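You operate a simulated robot arm through the tools that you are given. There is no shell and no other tool.

Carry out the task below with a simulated robot arm. There is one attempt and no reset: what you move stays moved.

Task
Shrink the sleeve with green band onto pin FOUR and the one with blue band onto pin FIVE.
Fine: the first on the deep seat, the second on the half seat. Dose one press at a time till the first reads above the disc by just its lead on the job screen, set it on its pin; then the same for the second.

Only the result counts: the job must be done as asked and must still hold three seconds after the hand-in. Knocking over, shifting, dropping, spilling or breaking anything else fails it.

Robot
A 6-joint arm with a two-finger gripper, fixed in place. Base frame: the origin is on the floor under the middle of its stand, x ahead of it, y to its left, z up. Lengths are in mm, angles in degrees, forces in N, time in s.
It reaches about 1206 mm from its shoulder. Its first joint turns from -166.0 to 166.0 degrees. Payload 2.45 kg.
The tool frame sits at the grasp point between the pads (the TCP): z along the fingers, y along the line on which they close. The tips reach 20 mm beyond it. The gripper opens to 140 mm; its body begins 168 mm behind the TCP.
Orientation is told as [roll, pitch, yaw] about the base's x, y, z axes, in that order, counted from this pose: with the fingers straight down and closing along the base's y, the tool's x points along the base's -x, its y along +y and its z along -z.

Tools
- The arm moves only by the tool arm_command. Its arguments are lists of equal length, an entry for each row: "offset": the shift along the tool's x, y, z in m, a list of three; "delta_rot": the turn, a rotation vector about the tool's x, y, z in degrees, a list of three; "fingers": the opening in per cent of the stroke, from 0 (shut) to 100 (fully open). In form: {"offset": [[dx, dy, dz], ...], "delta_rot": [[rx, ry, rz], ...], "fingers": [fingers, ...]}. A call has 1 to 20 rows; each row is the pose to reach, as a shift and turn from the pose commanded when the call began, along the tool's axes at that moment. Each row takes 0.2 s and may step no farther than 50 mm and 8.6 degrees from the row before; otherwise, or with a gripper value out of range, the whole call is refused. A pose out of reach is approached as far as the arm can. The call stops where the force on the tool passes 70 N (or 10 N more than at its start, if that is more) or the arm is blocked; 0.2 s more then pass. The fingers move at their own pace (about 45 mm/s each) and stop on an object; they squeeze with about 30 N. The grip force told is the motor's: it shows also when the fingers shut on nothing. Time passes only in rows, and 0.2 s behind the last, so rows that repeat a pose let the fingers close. The reply holds the time, the measured pose of the TCP, the force on the tool along the base axes, the opening and the grip force, in the units named above and with some noise, with the torque about the TCP (base axes, N m) and any sound that the robot's microphone picked up.
- Cameras (640 x 400 px; columns grow to the right, rows downward): "scene" is fixed at [56.1, -650.3, 1601.9]; the picture's right is [0.82, -0.57, 0.00], its down [-0.29, -0.42, -0.86] and it looks along [0.49, 0.70, -0.51] (base axes); focal length 326 px, centre (320, 200). "wrist" rides on the gripper at [78, 11, -209] in the tool frame; the picture's right is [-0.14, 0.99, 0.00], its down [-0.92, -0.13, -0.37] and it looks along [-0.36, -0.05, 0.93] (tool axes); focal length 280 px, centre (320, 200). There is no depth. A picture from a camera that has moved, and an enlarged one, comes with that camera's place and axes in the base frame and with its lens. The place of the scene camera against the robot may be out by one fixed shift of up to 12 mm in any direction.
- grab_frame(camera): a new picture of that camera. No time passes.
- enlarge(camera, box): a new picture of the part [left, top, right, bottom] of that camera's present view, enlarged. No time passes.
- close_job(): hands the job in; it is judged then, once.

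Nothing tells you positions but the pictures and the camera data. Unless the task says otherwise, let go and move clear before handing in.

The tools are called after "Request:" as name(argument=value, ...) on one line, values as JSON. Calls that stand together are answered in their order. arm_command: Moves the arm, as the interface text tells. Its arguments: {"type":"object","properties":{"offset":{"type":"array"},"delta_rot":{"type":"array"},"fingers":{"type":"array"}},"required":["offset","delta_rot","fingers"]} The other tools are called the same way: grab_frame (camera) takes a picture; enlarge (camera, box) takes an enlarged picture of a part of a camera's view; close_job () hands the job in.

At the start:

```text
clock: 0.0
eef_pos: [509.3, 202.5, 1109.3]
orientation: [0.0, 0.0, -0.1]
force: [0.3, 0.6, -0.2]
wrist_torque: [0.02, 0.01, -0.02]
gripper_width: 140.1
finger_force: 0.0
```

scene: 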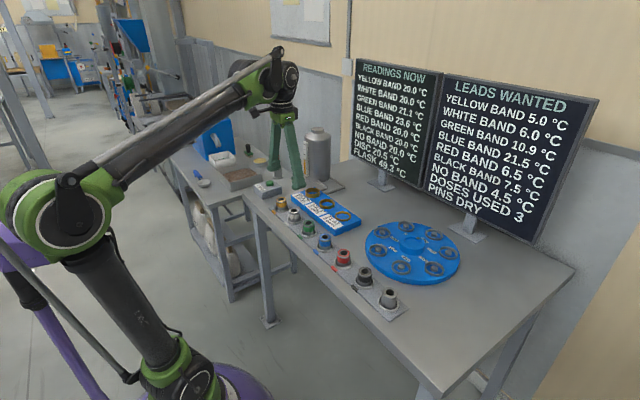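
wrist: 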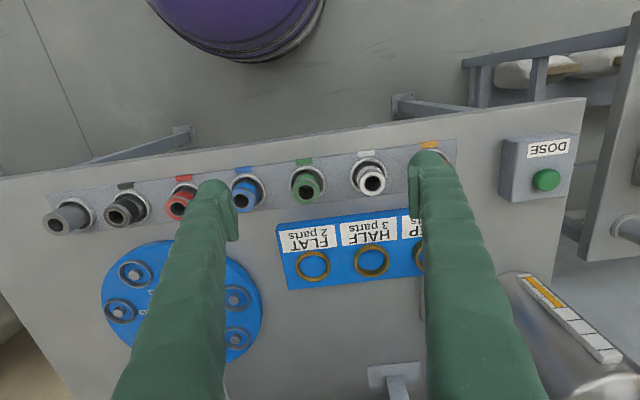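

I see a bench with a row of banded sleeves, a blue block with three seats (flat, half, deep), a blue disc with pins, a flask and a dose button. I'll look closer at each before moving.

Request:
enlarge(camera="scene", box=[340, 50, 600, 240])

Request:
enlarge(camera="scene", box=[240, 160, 370, 250])

Request:
enlarge(camera="scene", box=[350, 210, 480, 300])

Request:
enlarge(camera="wrist", box=[260, 130, 480, 300])

Request:
enlarge(camera="wrist", box=[80, 220, 280, 370])

Request:
enlarge(camera="wrist", box=[440, 120, 640, 400])

```text
2.11 times, centred on (470, 145) of scene
camera zoom: at [56.1, -650.3, 1601.9], right [0.82, -0.57, 0.0], down [-0.29, -0.42, -0.86], along [0.49, 0.7, -0.51], focal length 687 px, centre (4, 316)
```

zoom: 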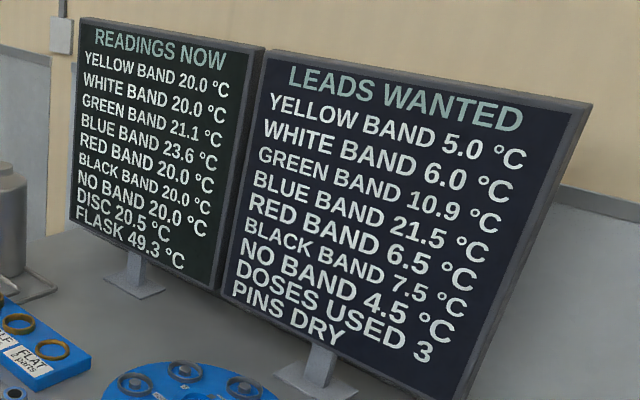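

```text
4.44 times, centred on (305, 205) of scene
camera zoom: at [56.1, -650.3, 1601.9], right [0.82, -0.57, 0.0], down [-0.29, -0.42, -0.86], along [0.49, 0.7, -0.51], focal length 1450 px, centre (387, 178)
```

zoom: 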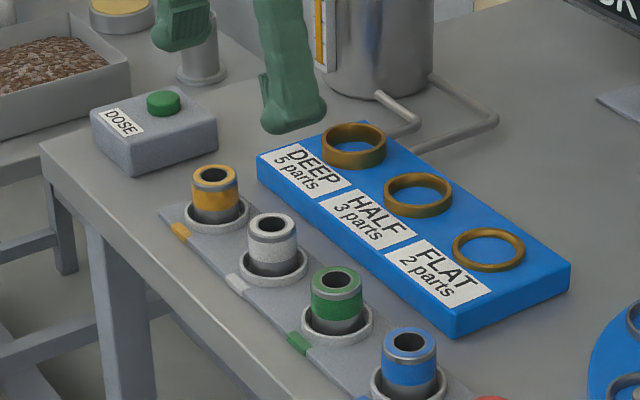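

```text
4.44 times, centred on (415, 255) of scene
camera zoom: at [56.1, -650.3, 1601.9], right [0.82, -0.57, 0.0], down [-0.29, -0.42, -0.86], along [0.49, 0.7, -0.51], focal length 1450 px, centre (-102, -44)
```

zoom: 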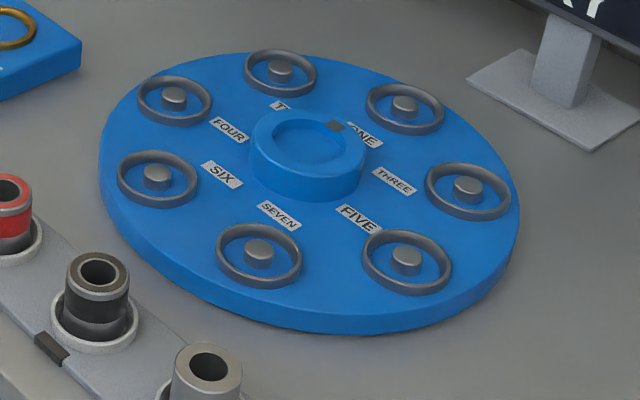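

```text
2.35 times, centred on (370, 215) of wrist
camera zoom: at [431.4, 212.9, 1317.7], right [0.14, 0.99, 0.0], down [0.92, -0.13, 0.37], along [0.36, -0.05, -0.93], focal length 660 px, centre (202, 165)
```

zoom: 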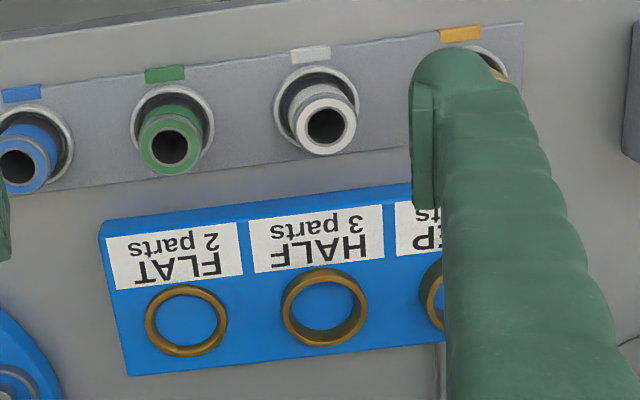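

```text
2.67 times, centred on (180, 295) of wrist
camera zoom: at [431.4, 212.9, 1317.7], right [0.14, 0.99, 0.0], down [0.92, -0.13, 0.37], along [0.36, -0.05, -0.93], focal length 748 px, centre (693, -53)
```

zoom: 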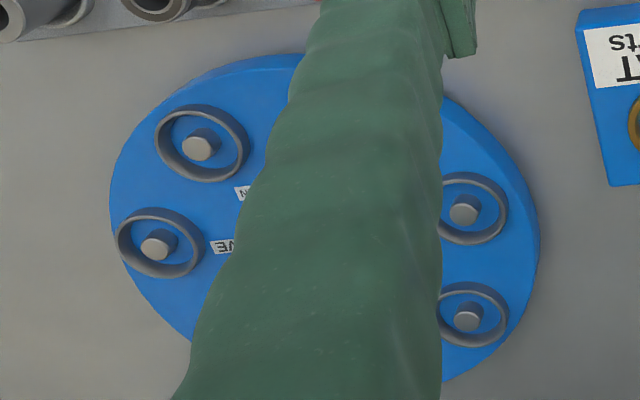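

```text
1.43 times, centred on (540, 260) of wrist
camera zoom: at [431.4, 212.9, 1317.7], right [0.14, 0.99, 0.0], down [0.92, -0.13, 0.37], along [0.36, -0.05, -0.93], focal length 401 px, centre (6, 114)
```

zoom: 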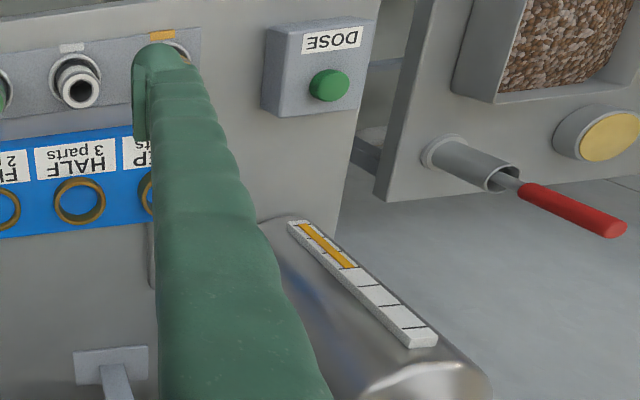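

The screens show green 21.1 (lead 10.9), blue 23.6 (lead 21.5), disc 20.5 and flask 49.3. The sleeve tops look to be at about z≈930, with green near (568,173). I'll move the wrist camera over the row to triangulate properly.

Request:
arm_command(offset=[[-0.025, -0.015, 0.035], [-0.05, -0.03, 0.07], [-0.05, -0.03, 0.07]], delta_rot=[[0, 0, 0], [0, 0, 0], [0, 0, 0]], fingers=[100, 100, 100])

Request:
grab_frame(camera="wrist")

Request:
enlarge(camera="scene", box=[340, 50, 600, 240])

```text
clock: 0.8
eef_pos: [558.2, 172.3, 1040.0]
orientation: [0.0, 0.0, 0.1]
force: [-0.1, 0.1, 0.6]
wrist_torque: [0.03, -0.02, 0.02]
gripper_width: 140.1
finger_force: 0.2
```

```text
taken
camera wrist: at [480.9, 182.8, 1248.2], right [0.14, 0.99, 0.0], down [0.92, -0.13, 0.37], along [0.37, -0.05, -0.93], focal length 280 px, centre (320, 200)
```

wrist: 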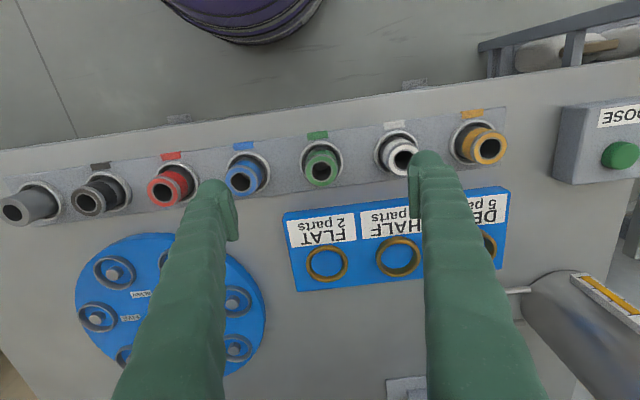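

```text
2.11 times, centred on (470, 145) of scene
camera zoom: at [56.1, -650.3, 1601.9], right [0.82, -0.57, 0.0], down [-0.29, -0.42, -0.86], along [0.49, 0.7, -0.51], focal length 687 px, centre (4, 316)
```

zoom: 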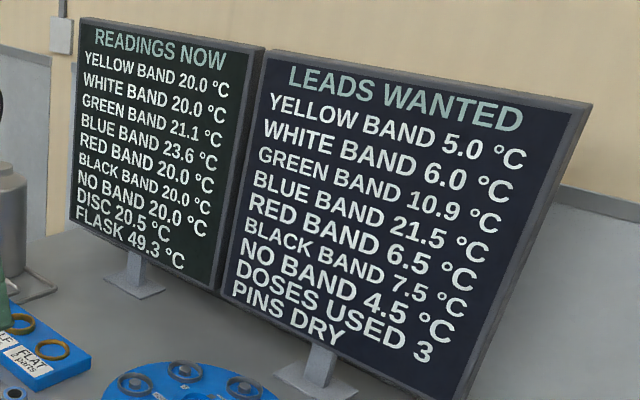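

The wrist view now shows all seven sleeves and the seats. I'll enlarge parts of it to measure them.

Request:
enlarge(camera="wrist", box=[200, 110, 420, 300])

Request:
enlarge(camera="wrist", box=[380, 90, 640, 320])

Request:
enlarge(camera="wrist", box=[60, 220, 280, 380])

```text
2.11 times, centred on (310, 205) of wrist
camera zoom: at [480.9, 182.8, 1248.2], right [0.14, 0.99, 0.0], down [0.92, -0.13, 0.37], along [0.37, -0.05, -0.93], focal length 590 px, centre (341, 190)
```

zoom: 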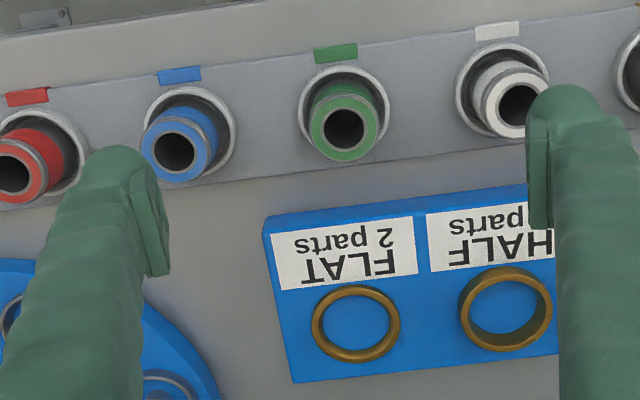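

```text
1.74 times, centred on (510, 205) of wrist
camera zoom: at [480.9, 182.8, 1248.2], right [0.14, 0.99, 0.0], down [0.92, -0.13, 0.37], along [0.37, -0.05, -0.93], focal length 488 px, centre (-10, 191)
```

zoom: 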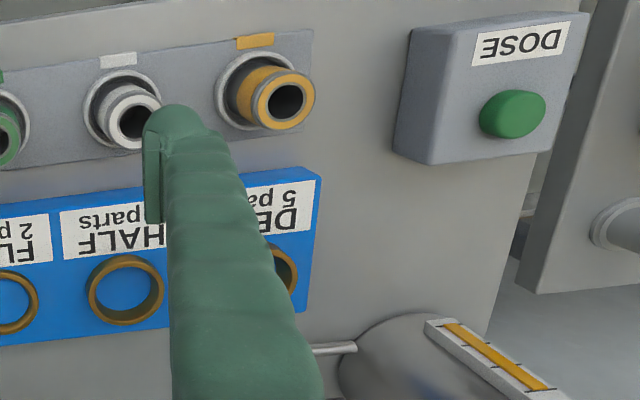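

```text
2.50 times, centred on (170, 300) of wrist
camera zoom: at [480.9, 182.8, 1248.2], right [0.14, 0.99, 0.0], down [0.92, -0.13, 0.37], along [0.37, -0.05, -0.93], focal length 701 px, centre (695, -50)
```

zoom: 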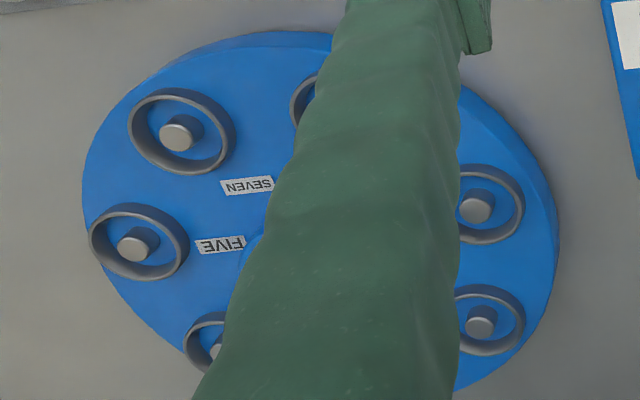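

Green's top comes out near (575,172,~912–930), the disc centre near (765,-98) and the dose button near (606,533,~912). I'll go lower over the green sleeve for better measurements.

Request:
arm_command(offset=[[-0.008, 0, 0.03], [-0.016, 0, 0.055], [-0.016, 0, 0.055]], delta_rot=[[0, 0, 0], [0, 0, 0], [0, 0, 0]], fingers=[100, 100, 100])

Request:
grab_frame(camera="wrist")

Request:
enlarge(camera="wrist", box=[240, 80, 400, 180])

Request:
enlarge(camera="scene", box=[260, 170, 390, 270])

```text
clock: 1.6
eef_pos: [574.8, 173.7, 984.3]
orientation: [0.0, 0.0, 0.0]
force: [-0.3, -0.3, -1.0]
wrist_torque: [0.0, 0.01, 0.01]
gripper_width: 139.8
finger_force: 0.1
```

```text
taken
camera wrist: at [497.1, 183.1, 1192.6], right [0.14, 0.99, 0.0], down [0.92, -0.13, 0.37], along [0.37, -0.05, -0.93], focal length 280 px, centre (320, 200)
```

wrist: 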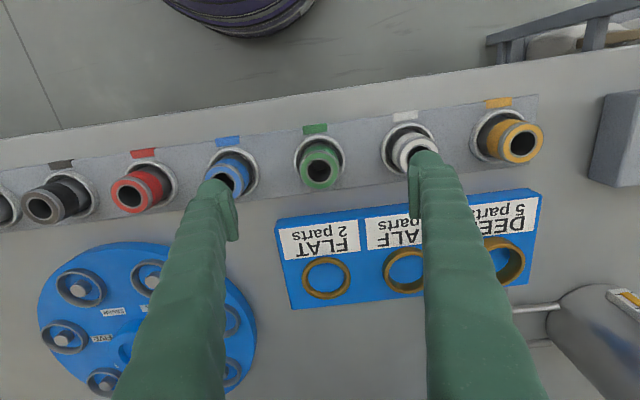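

```text
4.00 times, centred on (320, 130) of wrist
camera zoom: at [497.1, 183.1, 1192.6], right [0.14, 0.99, 0.0], down [0.92, -0.13, 0.37], along [0.37, -0.05, -0.93], focal length 1122 px, centre (320, 480)
```

zoom: 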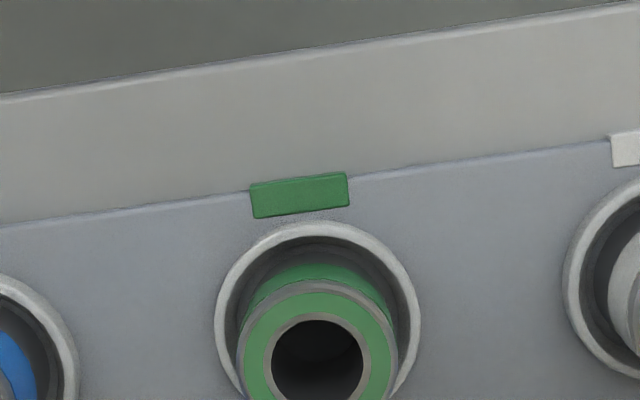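

```text
4.00 times, centred on (325, 220) of scene
camera zoom: at [56.1, -650.3, 1601.9], right [0.82, -0.57, 0.0], down [-0.29, -0.42, -0.86], along [0.49, 0.7, -0.51], focal length 1304 px, centre (300, 120)
```

zoom: 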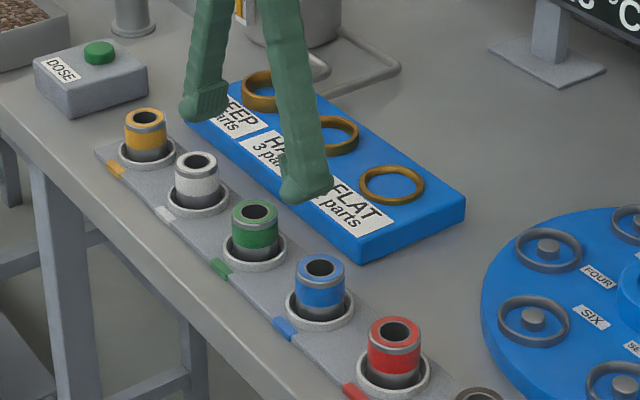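

I'll enlarge the green top and the seat block in this view.

Request:
enlarge(camera="wrist", box=[264, 110, 376, 210])

Request:
enlarge(camera="wrist", box=[260, 170, 560, 330])

Request:
enlarge(camera="wrist", box=[20, 220, 280, 400])

```text
4.00 times, centred on (320, 160) of wrist
camera zoom: at [497.1, 183.1, 1192.6], right [0.14, 0.99, 0.0], down [0.92, -0.13, 0.37], along [0.37, -0.05, -0.93], focal length 1122 px, centre (320, 360)
```

zoom: 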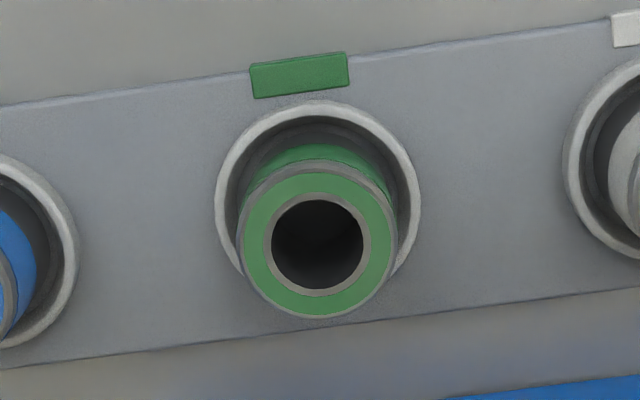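

```text
2.13 times, centred on (410, 250) of wrist
camera zoom: at [497.1, 183.1, 1192.6], right [0.14, 0.99, 0.0], down [0.92, -0.13, 0.37], along [0.37, -0.05, -0.93], focal length 598 px, centre (128, 93)
```

zoom: 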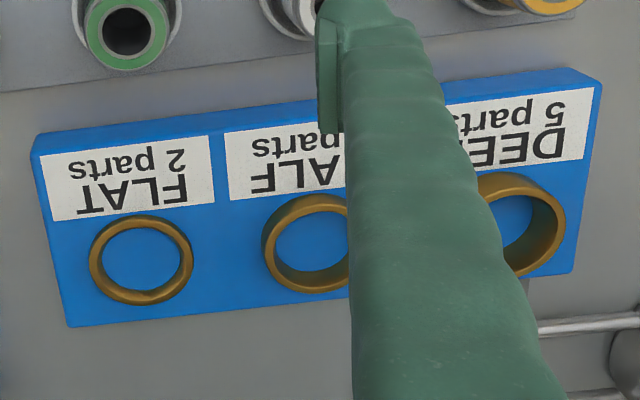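

```text
2.22 times, centred on (150, 310) of wrist
camera zoom: at [497.1, 183.1, 1192.6], right [0.14, 0.99, 0.0], down [0.92, -0.13, 0.37], along [0.37, -0.05, -0.93], focal length 623 px, centre (698, -44)
```

zoom: 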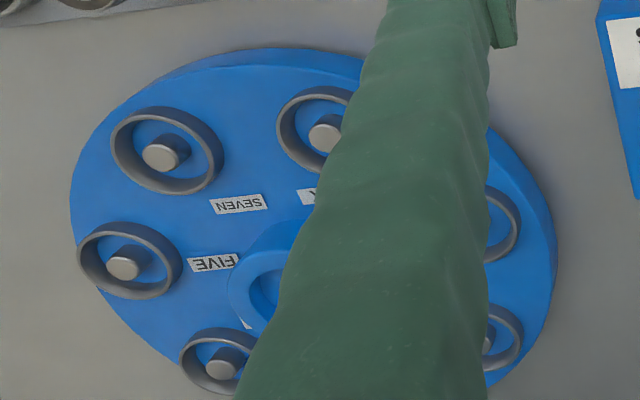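

Two views agree on green's top at about (576.5,171,908), with Ø≈42. Blue is near (576,67.5), and the seats sit at x≈735 with DEEP y≈375, HALF y≈267 and FLAT y≈157. I'll look over the seats next.

Request:
arm_command(offset=[[-0.032, 0.029, 0], [-0.064, 0.058, 0], [-0.096, 0.087, 0], [-0.128, 0.116, 0], [-0.16, 0.146, 0], [-0.16, 0.146, 0]], delta_rot=[[0, 0, 0], [0, 0, 0], [0, 0, 0], [0, 0, 0], [0, 0, 0], [0, 0, 0]], fingers=[100, 100, 100, 100, 100, 100])

Request:
grab_frame(camera="wrist")

Request:
enlarge(camera="wrist", box=[220, 80, 440, 220])

Request:
grab_frame(camera="scene")

```text
clock: 3.0
eef_pos: [732.3, 318.4, 985.4]
orientation: [0.0, 0.1, 0.0]
force: [-1.1, -0.7, 0.2]
wrist_torque: [0.0, 0.0, 0.0]
gripper_width: 140.3
finger_force: 0.0
```

```text
taken
camera wrist: at [655.3, 329.8, 1193.5], right [0.14, 0.99, 0.0], down [0.92, -0.13, 0.37], along [0.36, -0.05, -0.93], focal length 280 px, centre (320, 200)
```

wrist: 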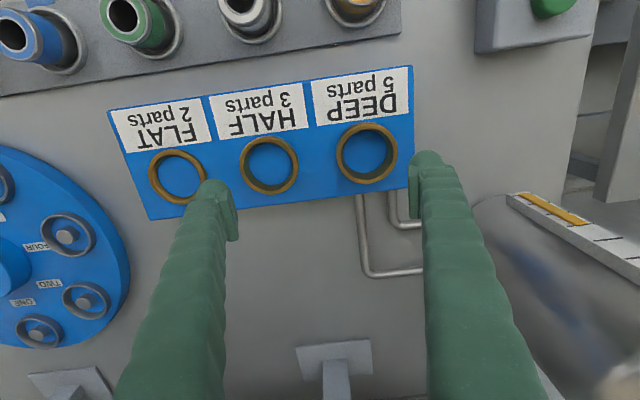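

```text
2.86 times, centred on (330, 150) of wrist
camera zoom: at [655.3, 329.8, 1193.5], right [0.14, 0.99, 0.0], down [0.92, -0.13, 0.37], along [0.36, -0.05, -0.93], focal length 801 px, centre (291, 343)
```

zoom: 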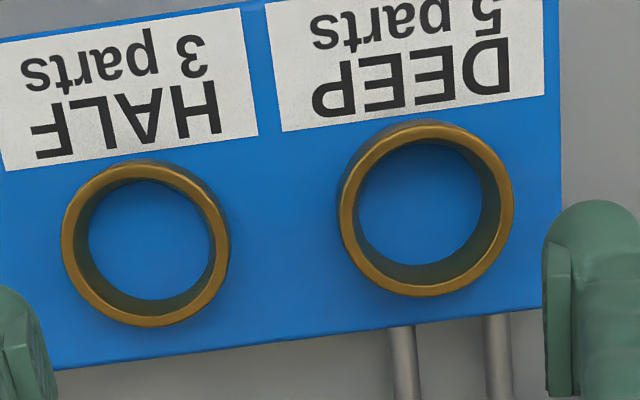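

```text
taken
```

scene: 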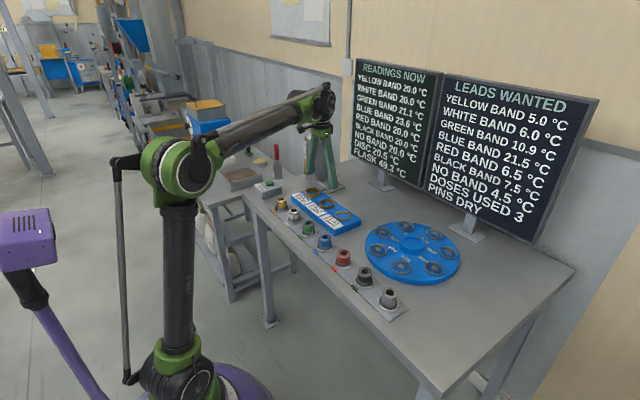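

The seat rims come out at HALF (724,264,896) and DEEP (724,370,~907), with an inner Ø of about 50. Next I'll look over the disc pins.

Request:
arm_command(offset=[[-0.004, -0.047, 0], [-0.008, -0.094, 0], [-0.012, -0.141, 0], [-0.016, -0.188, 0], [-0.02, -0.235, 0], [-0.024, -0.282, 0], [-0.028, -0.329, 0], [-0.03, -0.376, 0], [-0.03, -0.376, 0]], delta_rot=[[0, 0, 0], [0, 0, 0], [0, 0, 0], [0, 0, 0], [0, 0, 0], [0, 0, 0], [0, 0, 0], [0, 0, 0], [0, 0, 0]], fingers=[100, 100, 100, 100, 100, 100, 100, 100, 100])

Request:
grab_frame(camera="wrist")

Request:
enlarge(camera="wrist", box=[200, 60, 460, 240])

```text
clock: 5.0
eef_pos: [764.8, -58.0, 982.7]
orientation: [0.0, 0.0, 0.1]
force: [-0.7, 0.8, 0.5]
wrist_torque: [-0.02, -0.01, -0.01]
gripper_width: 140.0
finger_force: 0.0
```

```text
taken
camera wrist: at [686.4, -47.9, 1191.7], right [0.14, 0.99, 0.0], down [0.92, -0.13, 0.37], along [0.36, -0.05, -0.93], focal length 280 px, centre (320, 200)
```

wrist: 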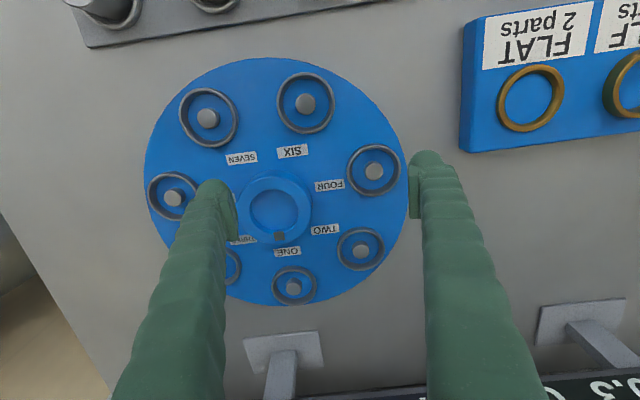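

```text
2.22 times, centred on (330, 150) of wrist
camera zoom: at [686.4, -47.9, 1191.7], right [0.14, 0.99, 0.0], down [0.92, -0.13, 0.37], along [0.36, -0.05, -0.93], focal length 623 px, centre (298, 311)
```

zoom: 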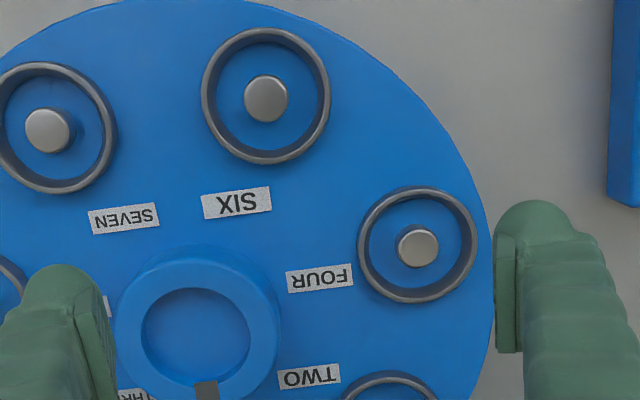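

Pins come out at FIVE ≈ (777,-229.5,894) and FOUR ≈ (778,-1,894), with the disc centre near (804,-115). I'll go low over FOUR, then over FIVE, to pin these down.

Request:
arm_command(offset=[[-0.007, 0.029, 0.016], [-0.0136, 0.058, 0.032], [-0.0136, 0.058, 0.032], [-0.0136, 0.058, 0.032]], delta_rot=[[0, 0, 0], [0, 0, 0], [0, 0, 0], [0, 0, 0]], fingers=[100, 100, 100, 100])

Request:
enlarge(camera="wrist", box=[240, 100, 400, 220])

Request:
grab_frame(camera="wrist")

```text
clock: 6.0
eef_pos: [778.7, -0.7, 950.6]
orientation: [-0.1, -0.1, 0.0]
force: [0.6, 0.2, -0.8]
wrist_torque: [0.0, 0.01, 0.0]
gripper_width: 140.0
finger_force: 0.0
```

```text
3.33 times, centred on (320, 160) of wrist
camera zoom: at [700.3, 10.1, 1159.0], right [0.14, 0.99, 0.0], down [0.92, -0.13, 0.37], along [0.36, -0.05, -0.93], focal length 935 px, centre (320, 333)
```

zoom: 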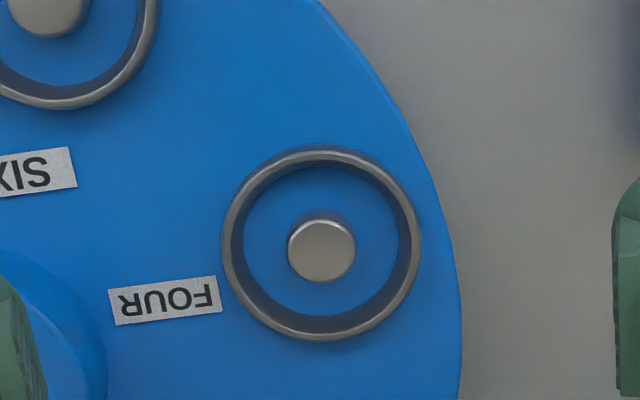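

```text
taken
camera wrist: at [700.3, 10.1, 1159.0], right [0.14, 0.99, 0.0], down [0.92, -0.13, 0.37], along [0.36, -0.05, -0.93], focal length 280 px, centre (320, 200)
```

wrist: 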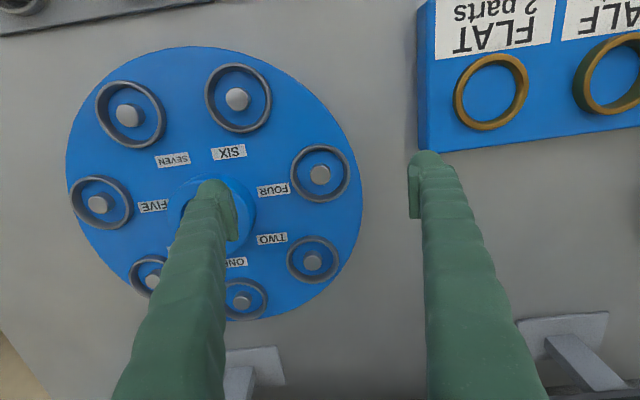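

FOUR is confirmed at about (779,-1), pin top z≈894 and ring rim ≈886. Now I'll go to the green sleeve with the gripper part-closed to about 72 mm.

Request:
arm_command(offset=[[0, 0, -0.035], [0.04, 0.034, -0.035], [0.08, 0.068, -0.035], [0.12, 0.102, -0.035], [0.16, 0.136, -0.035], [0.2, 0.17, -0.035], [0.202, 0.172, 0], [0.202, 0.172, 0]], delta_rot=[[0, 0, 0], [0, 0, 0], [0, 0, 0], [0, 0, 0], [0, 0, 0], [0, 0, 0], [0, 0, 0], [0, 0, 0]], fingers=[100, 51, 51, 51, 51, 51, 51, 51])

Request:
grab_frame(camera="wrist")

Request:
enlarge(camera="wrist", box=[240, 100, 400, 220])

Request:
enlarge(camera="scene", box=[260, 130, 390, 270])

```text
refused: row 2 steps farther than a row can; nothing moved
```

```text
taken
camera wrist: at [700.3, 10.1, 1159.0], right [0.14, 0.99, 0.0], down [0.92, -0.13, 0.37], along [0.36, -0.05, -0.93], focal length 280 px, centre (320, 200)
```

wrist: 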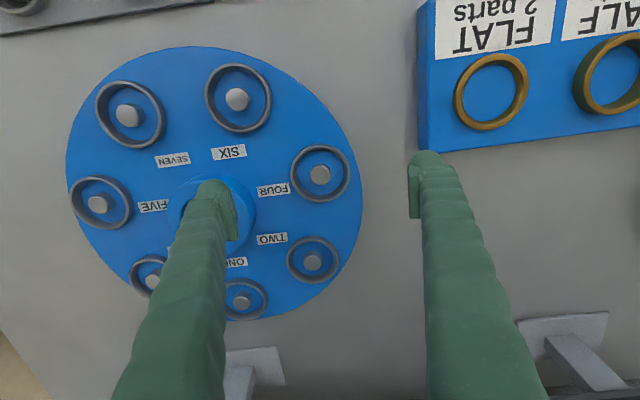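

```text
3.33 times, centred on (320, 160) of wrist
camera zoom: at [700.3, 10.1, 1159.0], right [0.14, 0.99, 0.0], down [0.92, -0.13, 0.37], along [0.36, -0.05, -0.93], focal length 935 px, centre (320, 333)
```

zoom: 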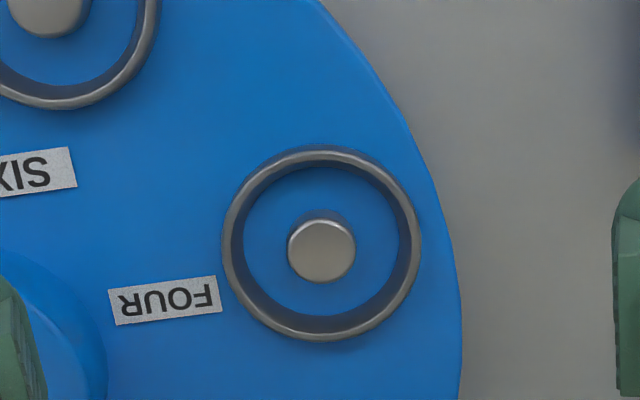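

```text
2.86 times, centred on (325, 200) of scene
camera zoom: at [56.1, -650.3, 1601.9], right [0.82, -0.57, 0.0], down [-0.29, -0.42, -0.86], along [0.49, 0.7, -0.51], focal length 932 px, centre (306, 200)
```

zoom: 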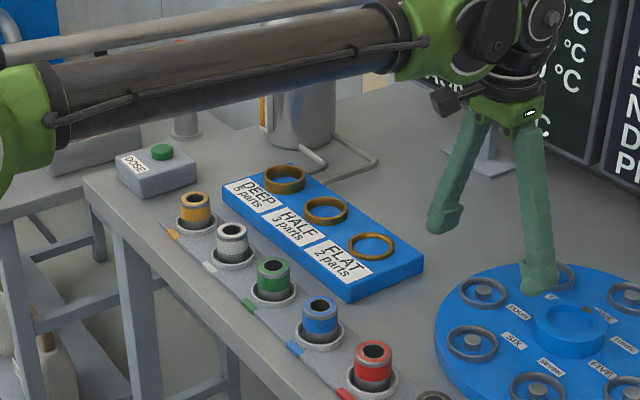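

The step was over 50 mm, so that call was refused and nothing moved. I'll use smaller steps to go above the green sleeve.

Request:
arm_command(offset=[[0, 0, -0.035], [0.034, 0.028, -0.035], [0.068, 0.057, -0.035], [0.102, 0.086, -0.035], [0.136, 0.115, -0.035], [0.17, 0.144, -0.035], [0.202, 0.172, -0.035], [0.202, 0.172, 0], [0.202, 0.172, 0]], delta_rot=[[0, 0, 0], [0, 0, 0], [0, 0, 0], [0, 0, 0], [0, 0, 0], [0, 0, 0], [0, 0, 0], [0, 0, 0], [0, 0, 0]], fingers=[100, 51, 51, 51, 51, 51, 51, 51, 51])

Request:
grab_frame(camera="wrist")

Request:
enlarge(camera="wrist", box=[240, 100, 400, 220])

Request:
enlarge(camera="scene", box=[260, 130, 390, 270])

```text
clock: 8.0
eef_pos: [578.6, 173.5, 952.5]
orientation: [-0.1, 0.0, -0.1]
force: [-0.4, -0.3, -0.3]
wrist_torque: [0.0, 0.01, -0.02]
gripper_width: 71.4
finger_force: 0.0
```

```text
taken
camera wrist: at [501.2, 184.8, 1161.0], right [0.14, 0.99, 0.0], down [0.92, -0.13, 0.37], along [0.36, -0.05, -0.93], focal length 280 px, centre (320, 200)
```

wrist: 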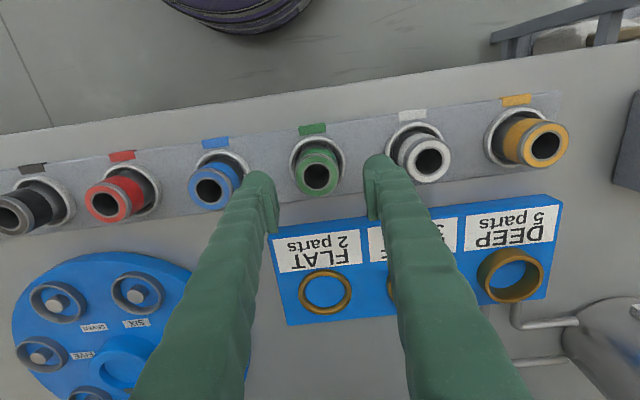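

```text
3.33 times, centred on (320, 160) of wrist
camera zoom: at [501.2, 184.8, 1161.0], right [0.14, 0.99, 0.0], down [0.92, -0.13, 0.37], along [0.36, -0.05, -0.93], focal length 935 px, centre (320, 333)
```

zoom: 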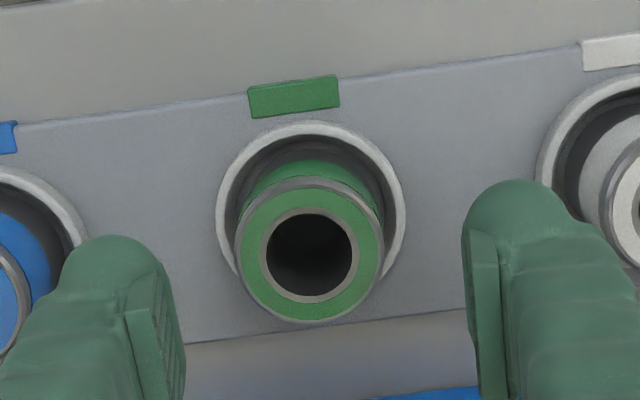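

```text
2.86 times, centred on (325, 200) of scene
camera zoom: at [56.1, -650.3, 1601.9], right [0.82, -0.57, 0.0], down [-0.29, -0.42, -0.86], along [0.49, 0.7, -0.51], focal length 932 px, centre (306, 200)
```

zoom: 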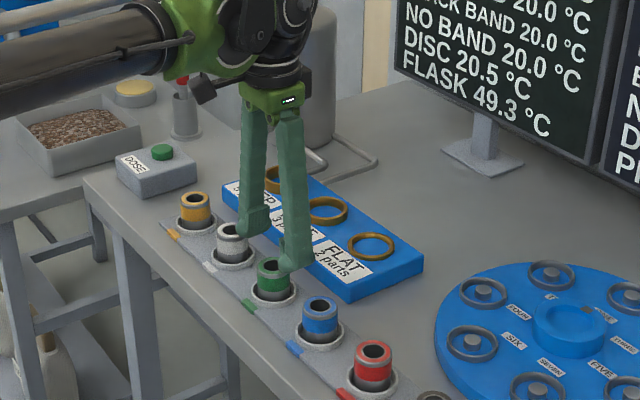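

Green is 3 mm off in x and 2.4 mm off in y from the TCP. I'll correct that and go down until the tips are about 25 mm below the sleeve top, then check before closing.

Request:
arm_command(offset=[[0.003, -0.0024, 0.0], [0.003, -0.0024, 0.025], [0.003, -0.0024, 0.05], [0.003, -0.0024, 0.05]], delta_rot=[[0, 0, 0], [0, 0, 0], [0, 0, 0], [0, 0, 0]], fingers=[51, 51, 51, 51])

Request:
grab_frame(camera="wrist")

Request:
enlarge(camera="wrist", box=[240, 120, 400, 240])

Request:
enlarge(camera="scene", box=[260, 180, 360, 260])

```text
clock: 9.0
eef_pos: [575.2, 171.4, 902.2]
orientation: [0.0, 0.1, 0.0]
force: [-0.4, -0.1, 0.2]
wrist_torque: [-0.03, 0.01, -0.01]
gripper_width: 71.6
finger_force: 0.2
```

```text
taken
camera wrist: at [496.7, 180.7, 1110.3], right [0.14, 0.99, 0.0], down [0.92, -0.13, 0.37], along [0.36, -0.05, -0.93], focal length 280 px, centre (320, 200)
```

wrist: 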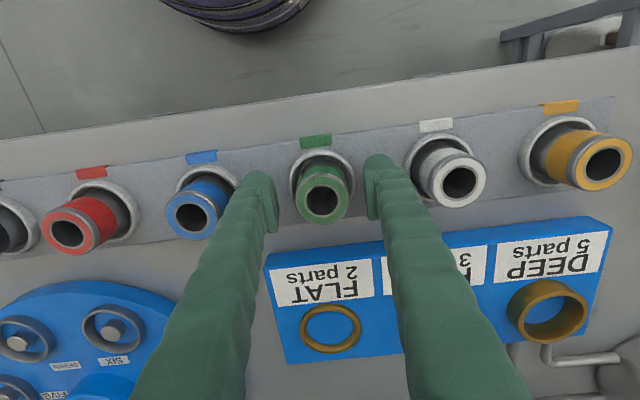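

```text
3.33 times, centred on (320, 180) of wrist
camera zoom: at [496.7, 180.7, 1110.3], right [0.14, 0.99, 0.0], down [0.92, -0.13, 0.37], along [0.36, -0.05, -0.93], focal length 935 px, centre (320, 267)
```

zoom: 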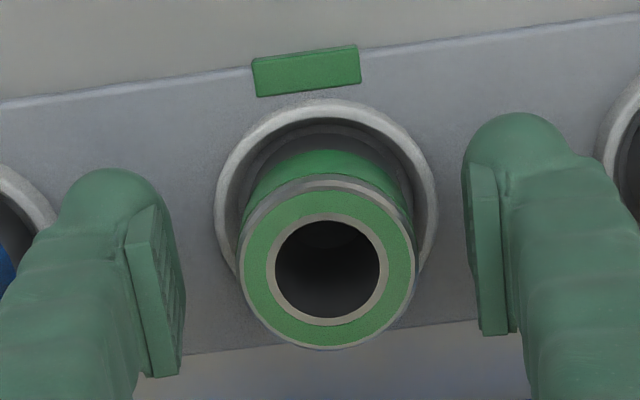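

```text
5.00 times, centred on (310, 220) of scene
camera zoom: at [56.1, -650.3, 1601.9], right [0.82, -0.57, 0.0], down [-0.29, -0.42, -0.86], along [0.49, 0.7, -0.51], focal length 1631 px, centre (370, 100)
```

zoom: 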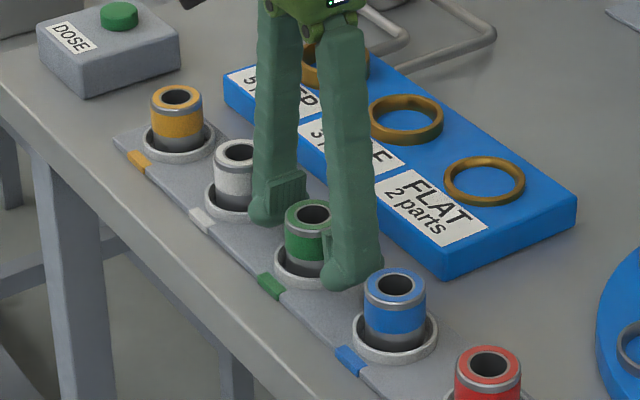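

The sleeve sits about 1.5 mm in +y and 0.8 mm in +x from the tool axis. I'll correct that and close the fingers.

Request:
arm_command(offset=[[-0.0008, 0.0015, 0.0], [-0.0008, 0.0015, 0.0], [-0.0008, 0.0015, 0.0], [-0.0008, 0.0015, 0.0], [-0.0008, 0.0015, 0.0]], delta_rot=[[0, 0, 0], [0, 0, 0], [0, 0, 0], [0, 0, 0], [0, 0, 0]], fingers=[51, 20, 20, 20, 20])

Request:
grab_frame(camera="wrist")

Request:
enlarge(camera="wrist", box=[240, 120, 400, 240])

```text
clock: 10.2
eef_pos: [575.4, 172.7, 901.9]
orientation: [-0.1, 0.0, 0.0]
force: [0.7, 1.0, -0.5]
wrist_torque: [-0.02, 0.04, -0.03]
gripper_width: 40.6
finger_force: 30.6
```

```text
taken
camera wrist: at [497.8, 182.6, 1110.2], right [0.14, 0.99, 0.0], down [0.92, -0.13, 0.37], along [0.36, -0.05, -0.93], focal length 280 px, centre (320, 200)
```

wrist: 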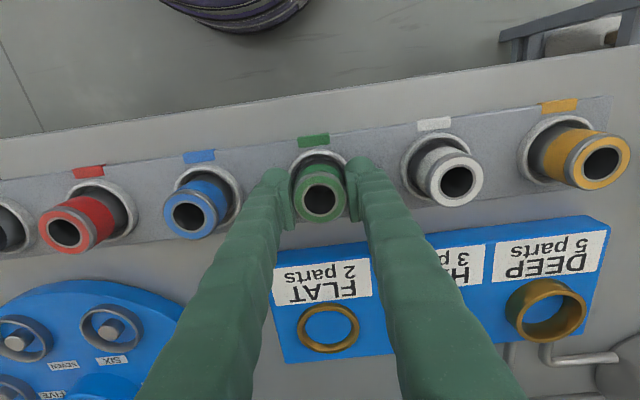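

```text
3.33 times, centred on (320, 180) of wrist
camera zoom: at [497.8, 182.6, 1110.2], right [0.14, 0.99, 0.0], down [0.92, -0.13, 0.37], along [0.36, -0.05, -0.93], focal length 935 px, centre (320, 267)
```

zoom: 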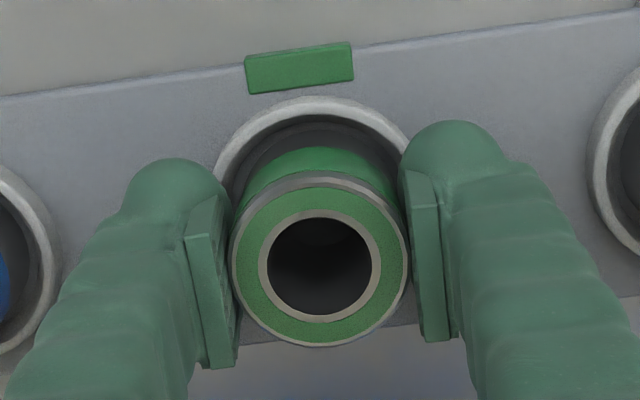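

Green is gripped dead centre (width 40.6, axis at column 320). I'll lift it straight up and look at its length.

Request:
arm_command(offset=[[0, 0, -0.015], [0, 0, -0.035], [0, 0, -0.065], [0, 0, -0.1], [0, 0, -0.1]], delta_rot=[[0, 0, 0], [0, 0, 0], [0, 0, 0], [0, 0, 0], [0, 0, 0]], fingers=[20, 20, 20, 20, 20])

Request:
grab_frame(camera="wrist")

Request:
enlarge(camera="scene", box=[250, 140, 350, 260])

```text
clock: 11.4
eef_pos: [576.4, 172.1, 1003.9]
orientation: [0.0, 0.1, 0.0]
force: [-0.1, -0.1, -3.8]
wrist_torque: [-0.02, -0.01, 0.0]
gripper_width: 40.6
finger_force: 29.6
```

```text
taken
camera wrist: at [498.3, 182.4, 1211.3], right [0.14, 0.99, 0.0], down [0.92, -0.13, 0.37], along [0.36, -0.05, -0.93], focal length 280 px, centre (320, 200)
```

wrist: 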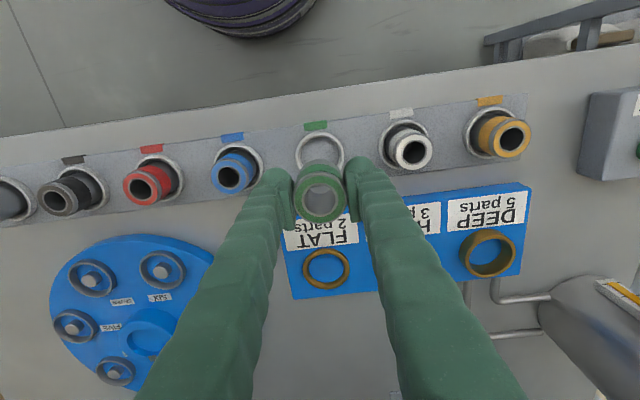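

```text
3.33 times, centred on (300, 200) of scene
camera zoom: at [56.1, -650.3, 1601.9], right [0.82, -0.57, 0.0], down [-0.29, -0.42, -0.86], along [0.49, 0.7, -0.51], focal length 1087 px, centre (387, 200)
```

zoom: 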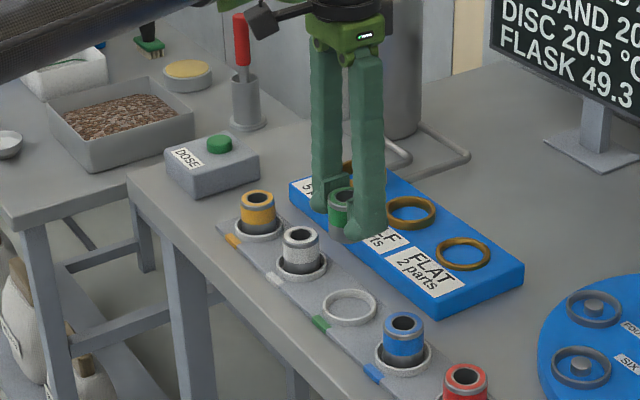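

Green is lifted and its cup is empty. I'll zoom in to estimate the sleeve length.

Request:
enlarge(camera="scene", box=[280, 180, 330, 240])

Request:
enlarge(camera="wrist", box=[270, 110, 370, 240])

```text
6.67 times, centred on (305, 210) of scene
camera zoom: at [56.1, -650.3, 1601.9], right [0.82, -0.57, 0.0], down [-0.29, -0.42, -0.86], along [0.49, 0.7, -0.51], focal length 2174 px, centre (420, 133)
```

zoom: 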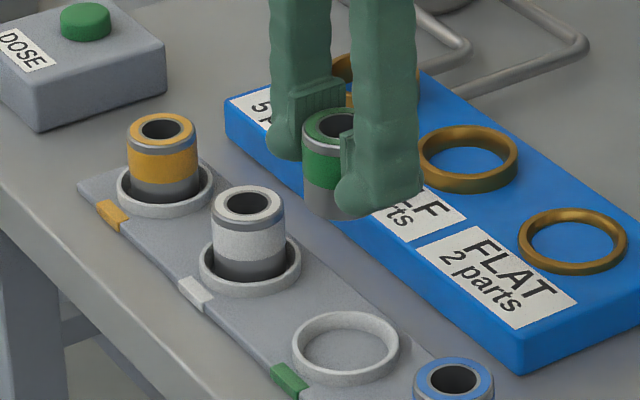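

```text
3.08 times, centred on (320, 175) of wrist
camera zoom: at [498.3, 182.4, 1211.3], right [0.14, 0.99, 0.0], down [0.92, -0.13, 0.37], along [0.36, -0.05, -0.93], focal length 863 px, centre (320, 277)
```

zoom: 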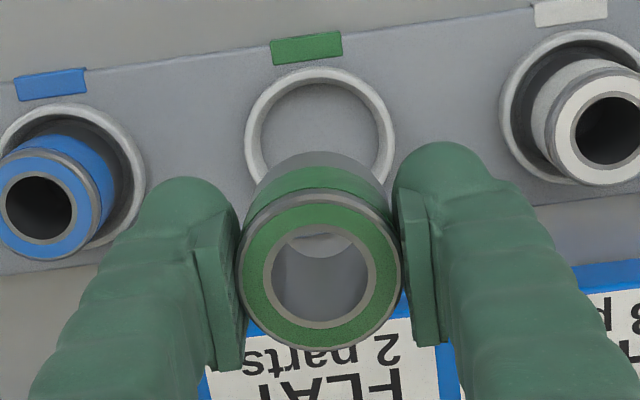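

The sleeve looks about 50 mm long. I'll measure the DEEP rim height from this view so the fingertips stay clear of it.

Request:
enlarge(camera="wrist", box=[430, 190, 550, 300])

Request:
enlarge(camera="scene", box=[295, 180, 365, 240])

```text
3.64 times, centred on (490, 245) of wrist
camera zoom: at [498.3, 182.4, 1211.3], right [0.14, 0.99, 0.0], down [0.92, -0.13, 0.37], along [0.36, -0.05, -0.93], focal length 1020 px, centre (-298, 36)
```

zoom: 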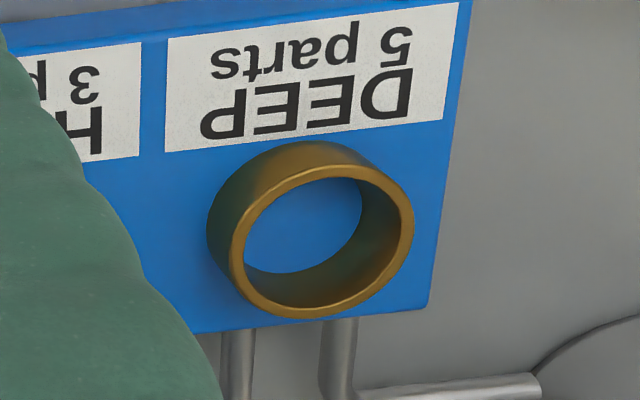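

```text
6.67 times, centred on (330, 210) of scene
camera zoom: at [56.1, -650.3, 1601.9], right [0.82, -0.57, 0.0], down [-0.29, -0.42, -0.86], along [0.49, 0.7, -0.51], focal length 2174 px, centre (253, 133)
```

zoom: 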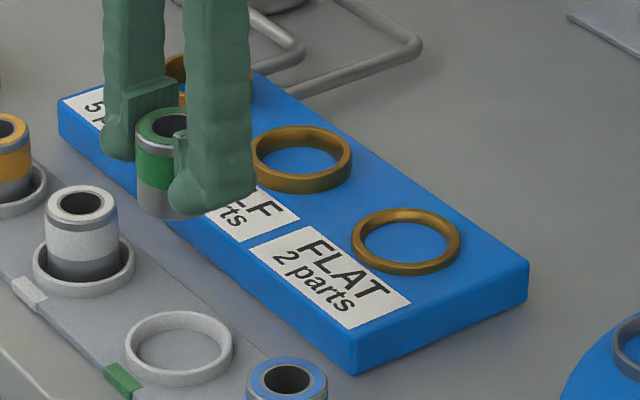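

DEEP rim triangulates to (723.7,369.4,907). I'll carry green there at safe height and check the alignment.

Request:
arm_command(offset=[[-0.0246, 0.033, 0], [-0.0492, 0.066, 0], [-0.0738, 0.099, 0], [-0.0984, 0.132, 0], [-0.123, 0.165, 0], [-0.1474, 0.198, 0], [-0.1474, 0.198, 0.02], [-0.1474, 0.198, 0.02]], delta_rot=[[0, 0, 0], [0, 0, 0], [0, 0, 0], [0, 0, 0], [0, 0, 0], [0, 0, 0], [0, 0, 0], [0, 0, 0]], fingers=[20, 20, 20, 20, 20, 20, 20, 20])

Request:
grab_frame(camera="wrist")

Request:
enlarge(camera="wrist", box=[240, 100, 400, 240])

Request:
enlarge(camera="scene", box=[270, 140, 370, 240])

```text
clock: 13.2
eef_pos: [723.2, 369.5, 982.0]
orientation: [0.0, 0.0, 0.1]
force: [0.4, 1.0, -3.7]
wrist_torque: [-0.02, 0.01, -0.01]
gripper_width: 40.7
finger_force: 29.3
```

```text
taken
camera wrist: at [644.2, 379.5, 1190.4], right [0.14, 0.99, 0.0], down [0.92, -0.13, 0.37], along [0.36, -0.05, -0.93], focal length 280 px, centre (320, 200)
```

wrist: 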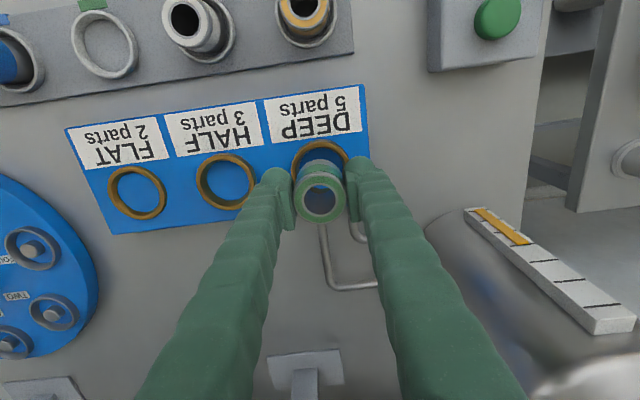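

```text
2.86 times, centred on (320, 170) of wrist
camera zoom: at [644.2, 379.5, 1190.4], right [0.14, 0.99, 0.0], down [0.92, -0.13, 0.37], along [0.36, -0.05, -0.93], focal length 801 px, centre (320, 286)
```

zoom: 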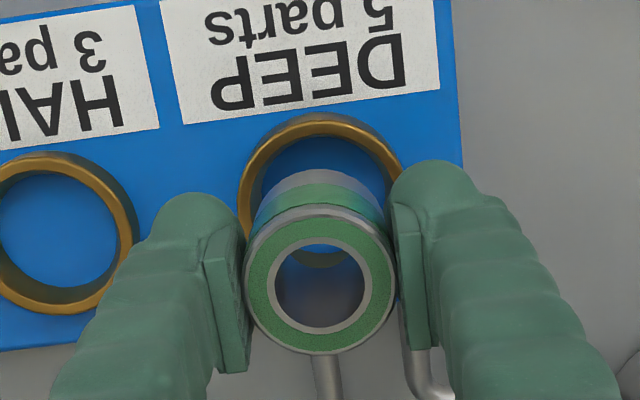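

```text
4.00 times, centred on (320, 190) of scene
camera zoom: at [56.1, -650.3, 1601.9], right [0.82, -0.57, 0.0], down [-0.29, -0.42, -0.86], along [0.49, 0.7, -0.51], focal length 1304 px, centre (320, 240)
```

zoom: 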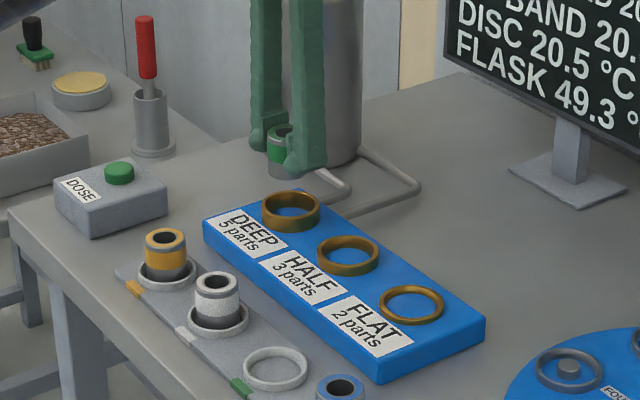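

Alignment over DEEP is within about 1 mm. I'll go down to just above the expected seating height.

Request:
arm_command(offset=[[-0.001, 0.0005, 0.02], [-0.001, 0.0005, 0.04], [-0.001, 0.0005, 0.045], [-0.001, 0.0005, 0.045]], delta_rot=[[0, 0, 0], [0, 0, 0], [0, 0, 0], [0, 0, 0]], fingers=[20, 20, 20, 20])

Request:
grab_frame(camera="wrist")

Request:
enlarge(camera="scene", box=[285, 160, 345, 220])

Request:
enlarge(camera="wrist", box=[240, 100, 400, 240])

```text
clock: 14.2
eef_pos: [723.1, 371.0, 937.8]
orientation: [0.0, 0.1, 0.1]
force: [0.1, -0.6, -3.3]
wrist_torque: [-0.01, -0.01, -0.04]
gripper_width: 40.6
finger_force: 29.8
```

```text
taken
camera wrist: at [644.8, 381.5, 1145.1], right [0.14, 0.99, 0.0], down [0.92, -0.13, 0.37], along [0.36, -0.05, -0.93], focal length 280 px, centre (320, 200)
```

wrist: 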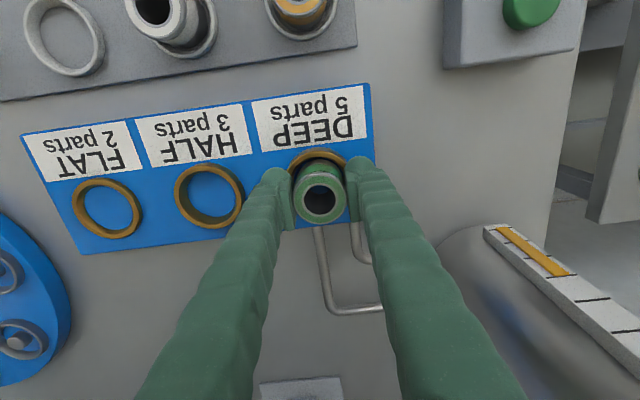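

```text
6.67 times, centred on (315, 190) of scene
camera zoom: at [56.1, -650.3, 1601.9], right [0.82, -0.57, 0.0], down [-0.29, -0.42, -0.86], along [0.49, 0.7, -0.51], focal length 2174 px, centre (353, 267)
```

zoom: 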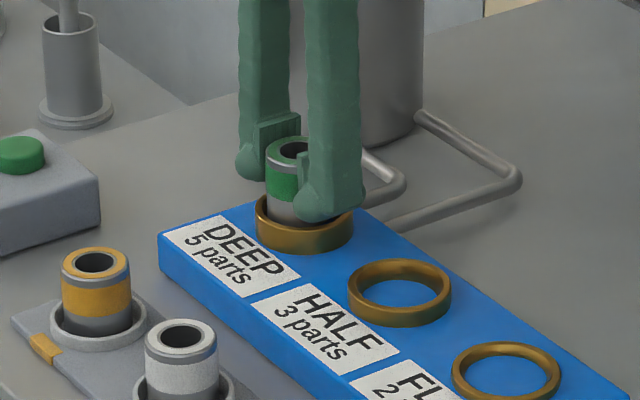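

```text
2.86 times, centred on (320, 170) of wrist
camera zoom: at [644.8, 381.5, 1145.1], right [0.14, 0.99, 0.0], down [0.92, -0.13, 0.37], along [0.36, -0.05, -0.93], focal length 801 px, centre (320, 286)
```

zoom: 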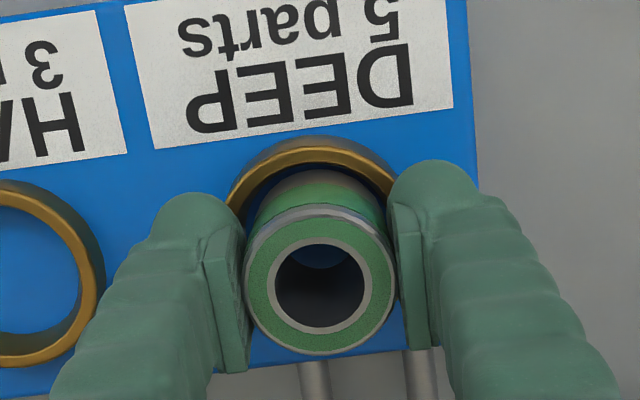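

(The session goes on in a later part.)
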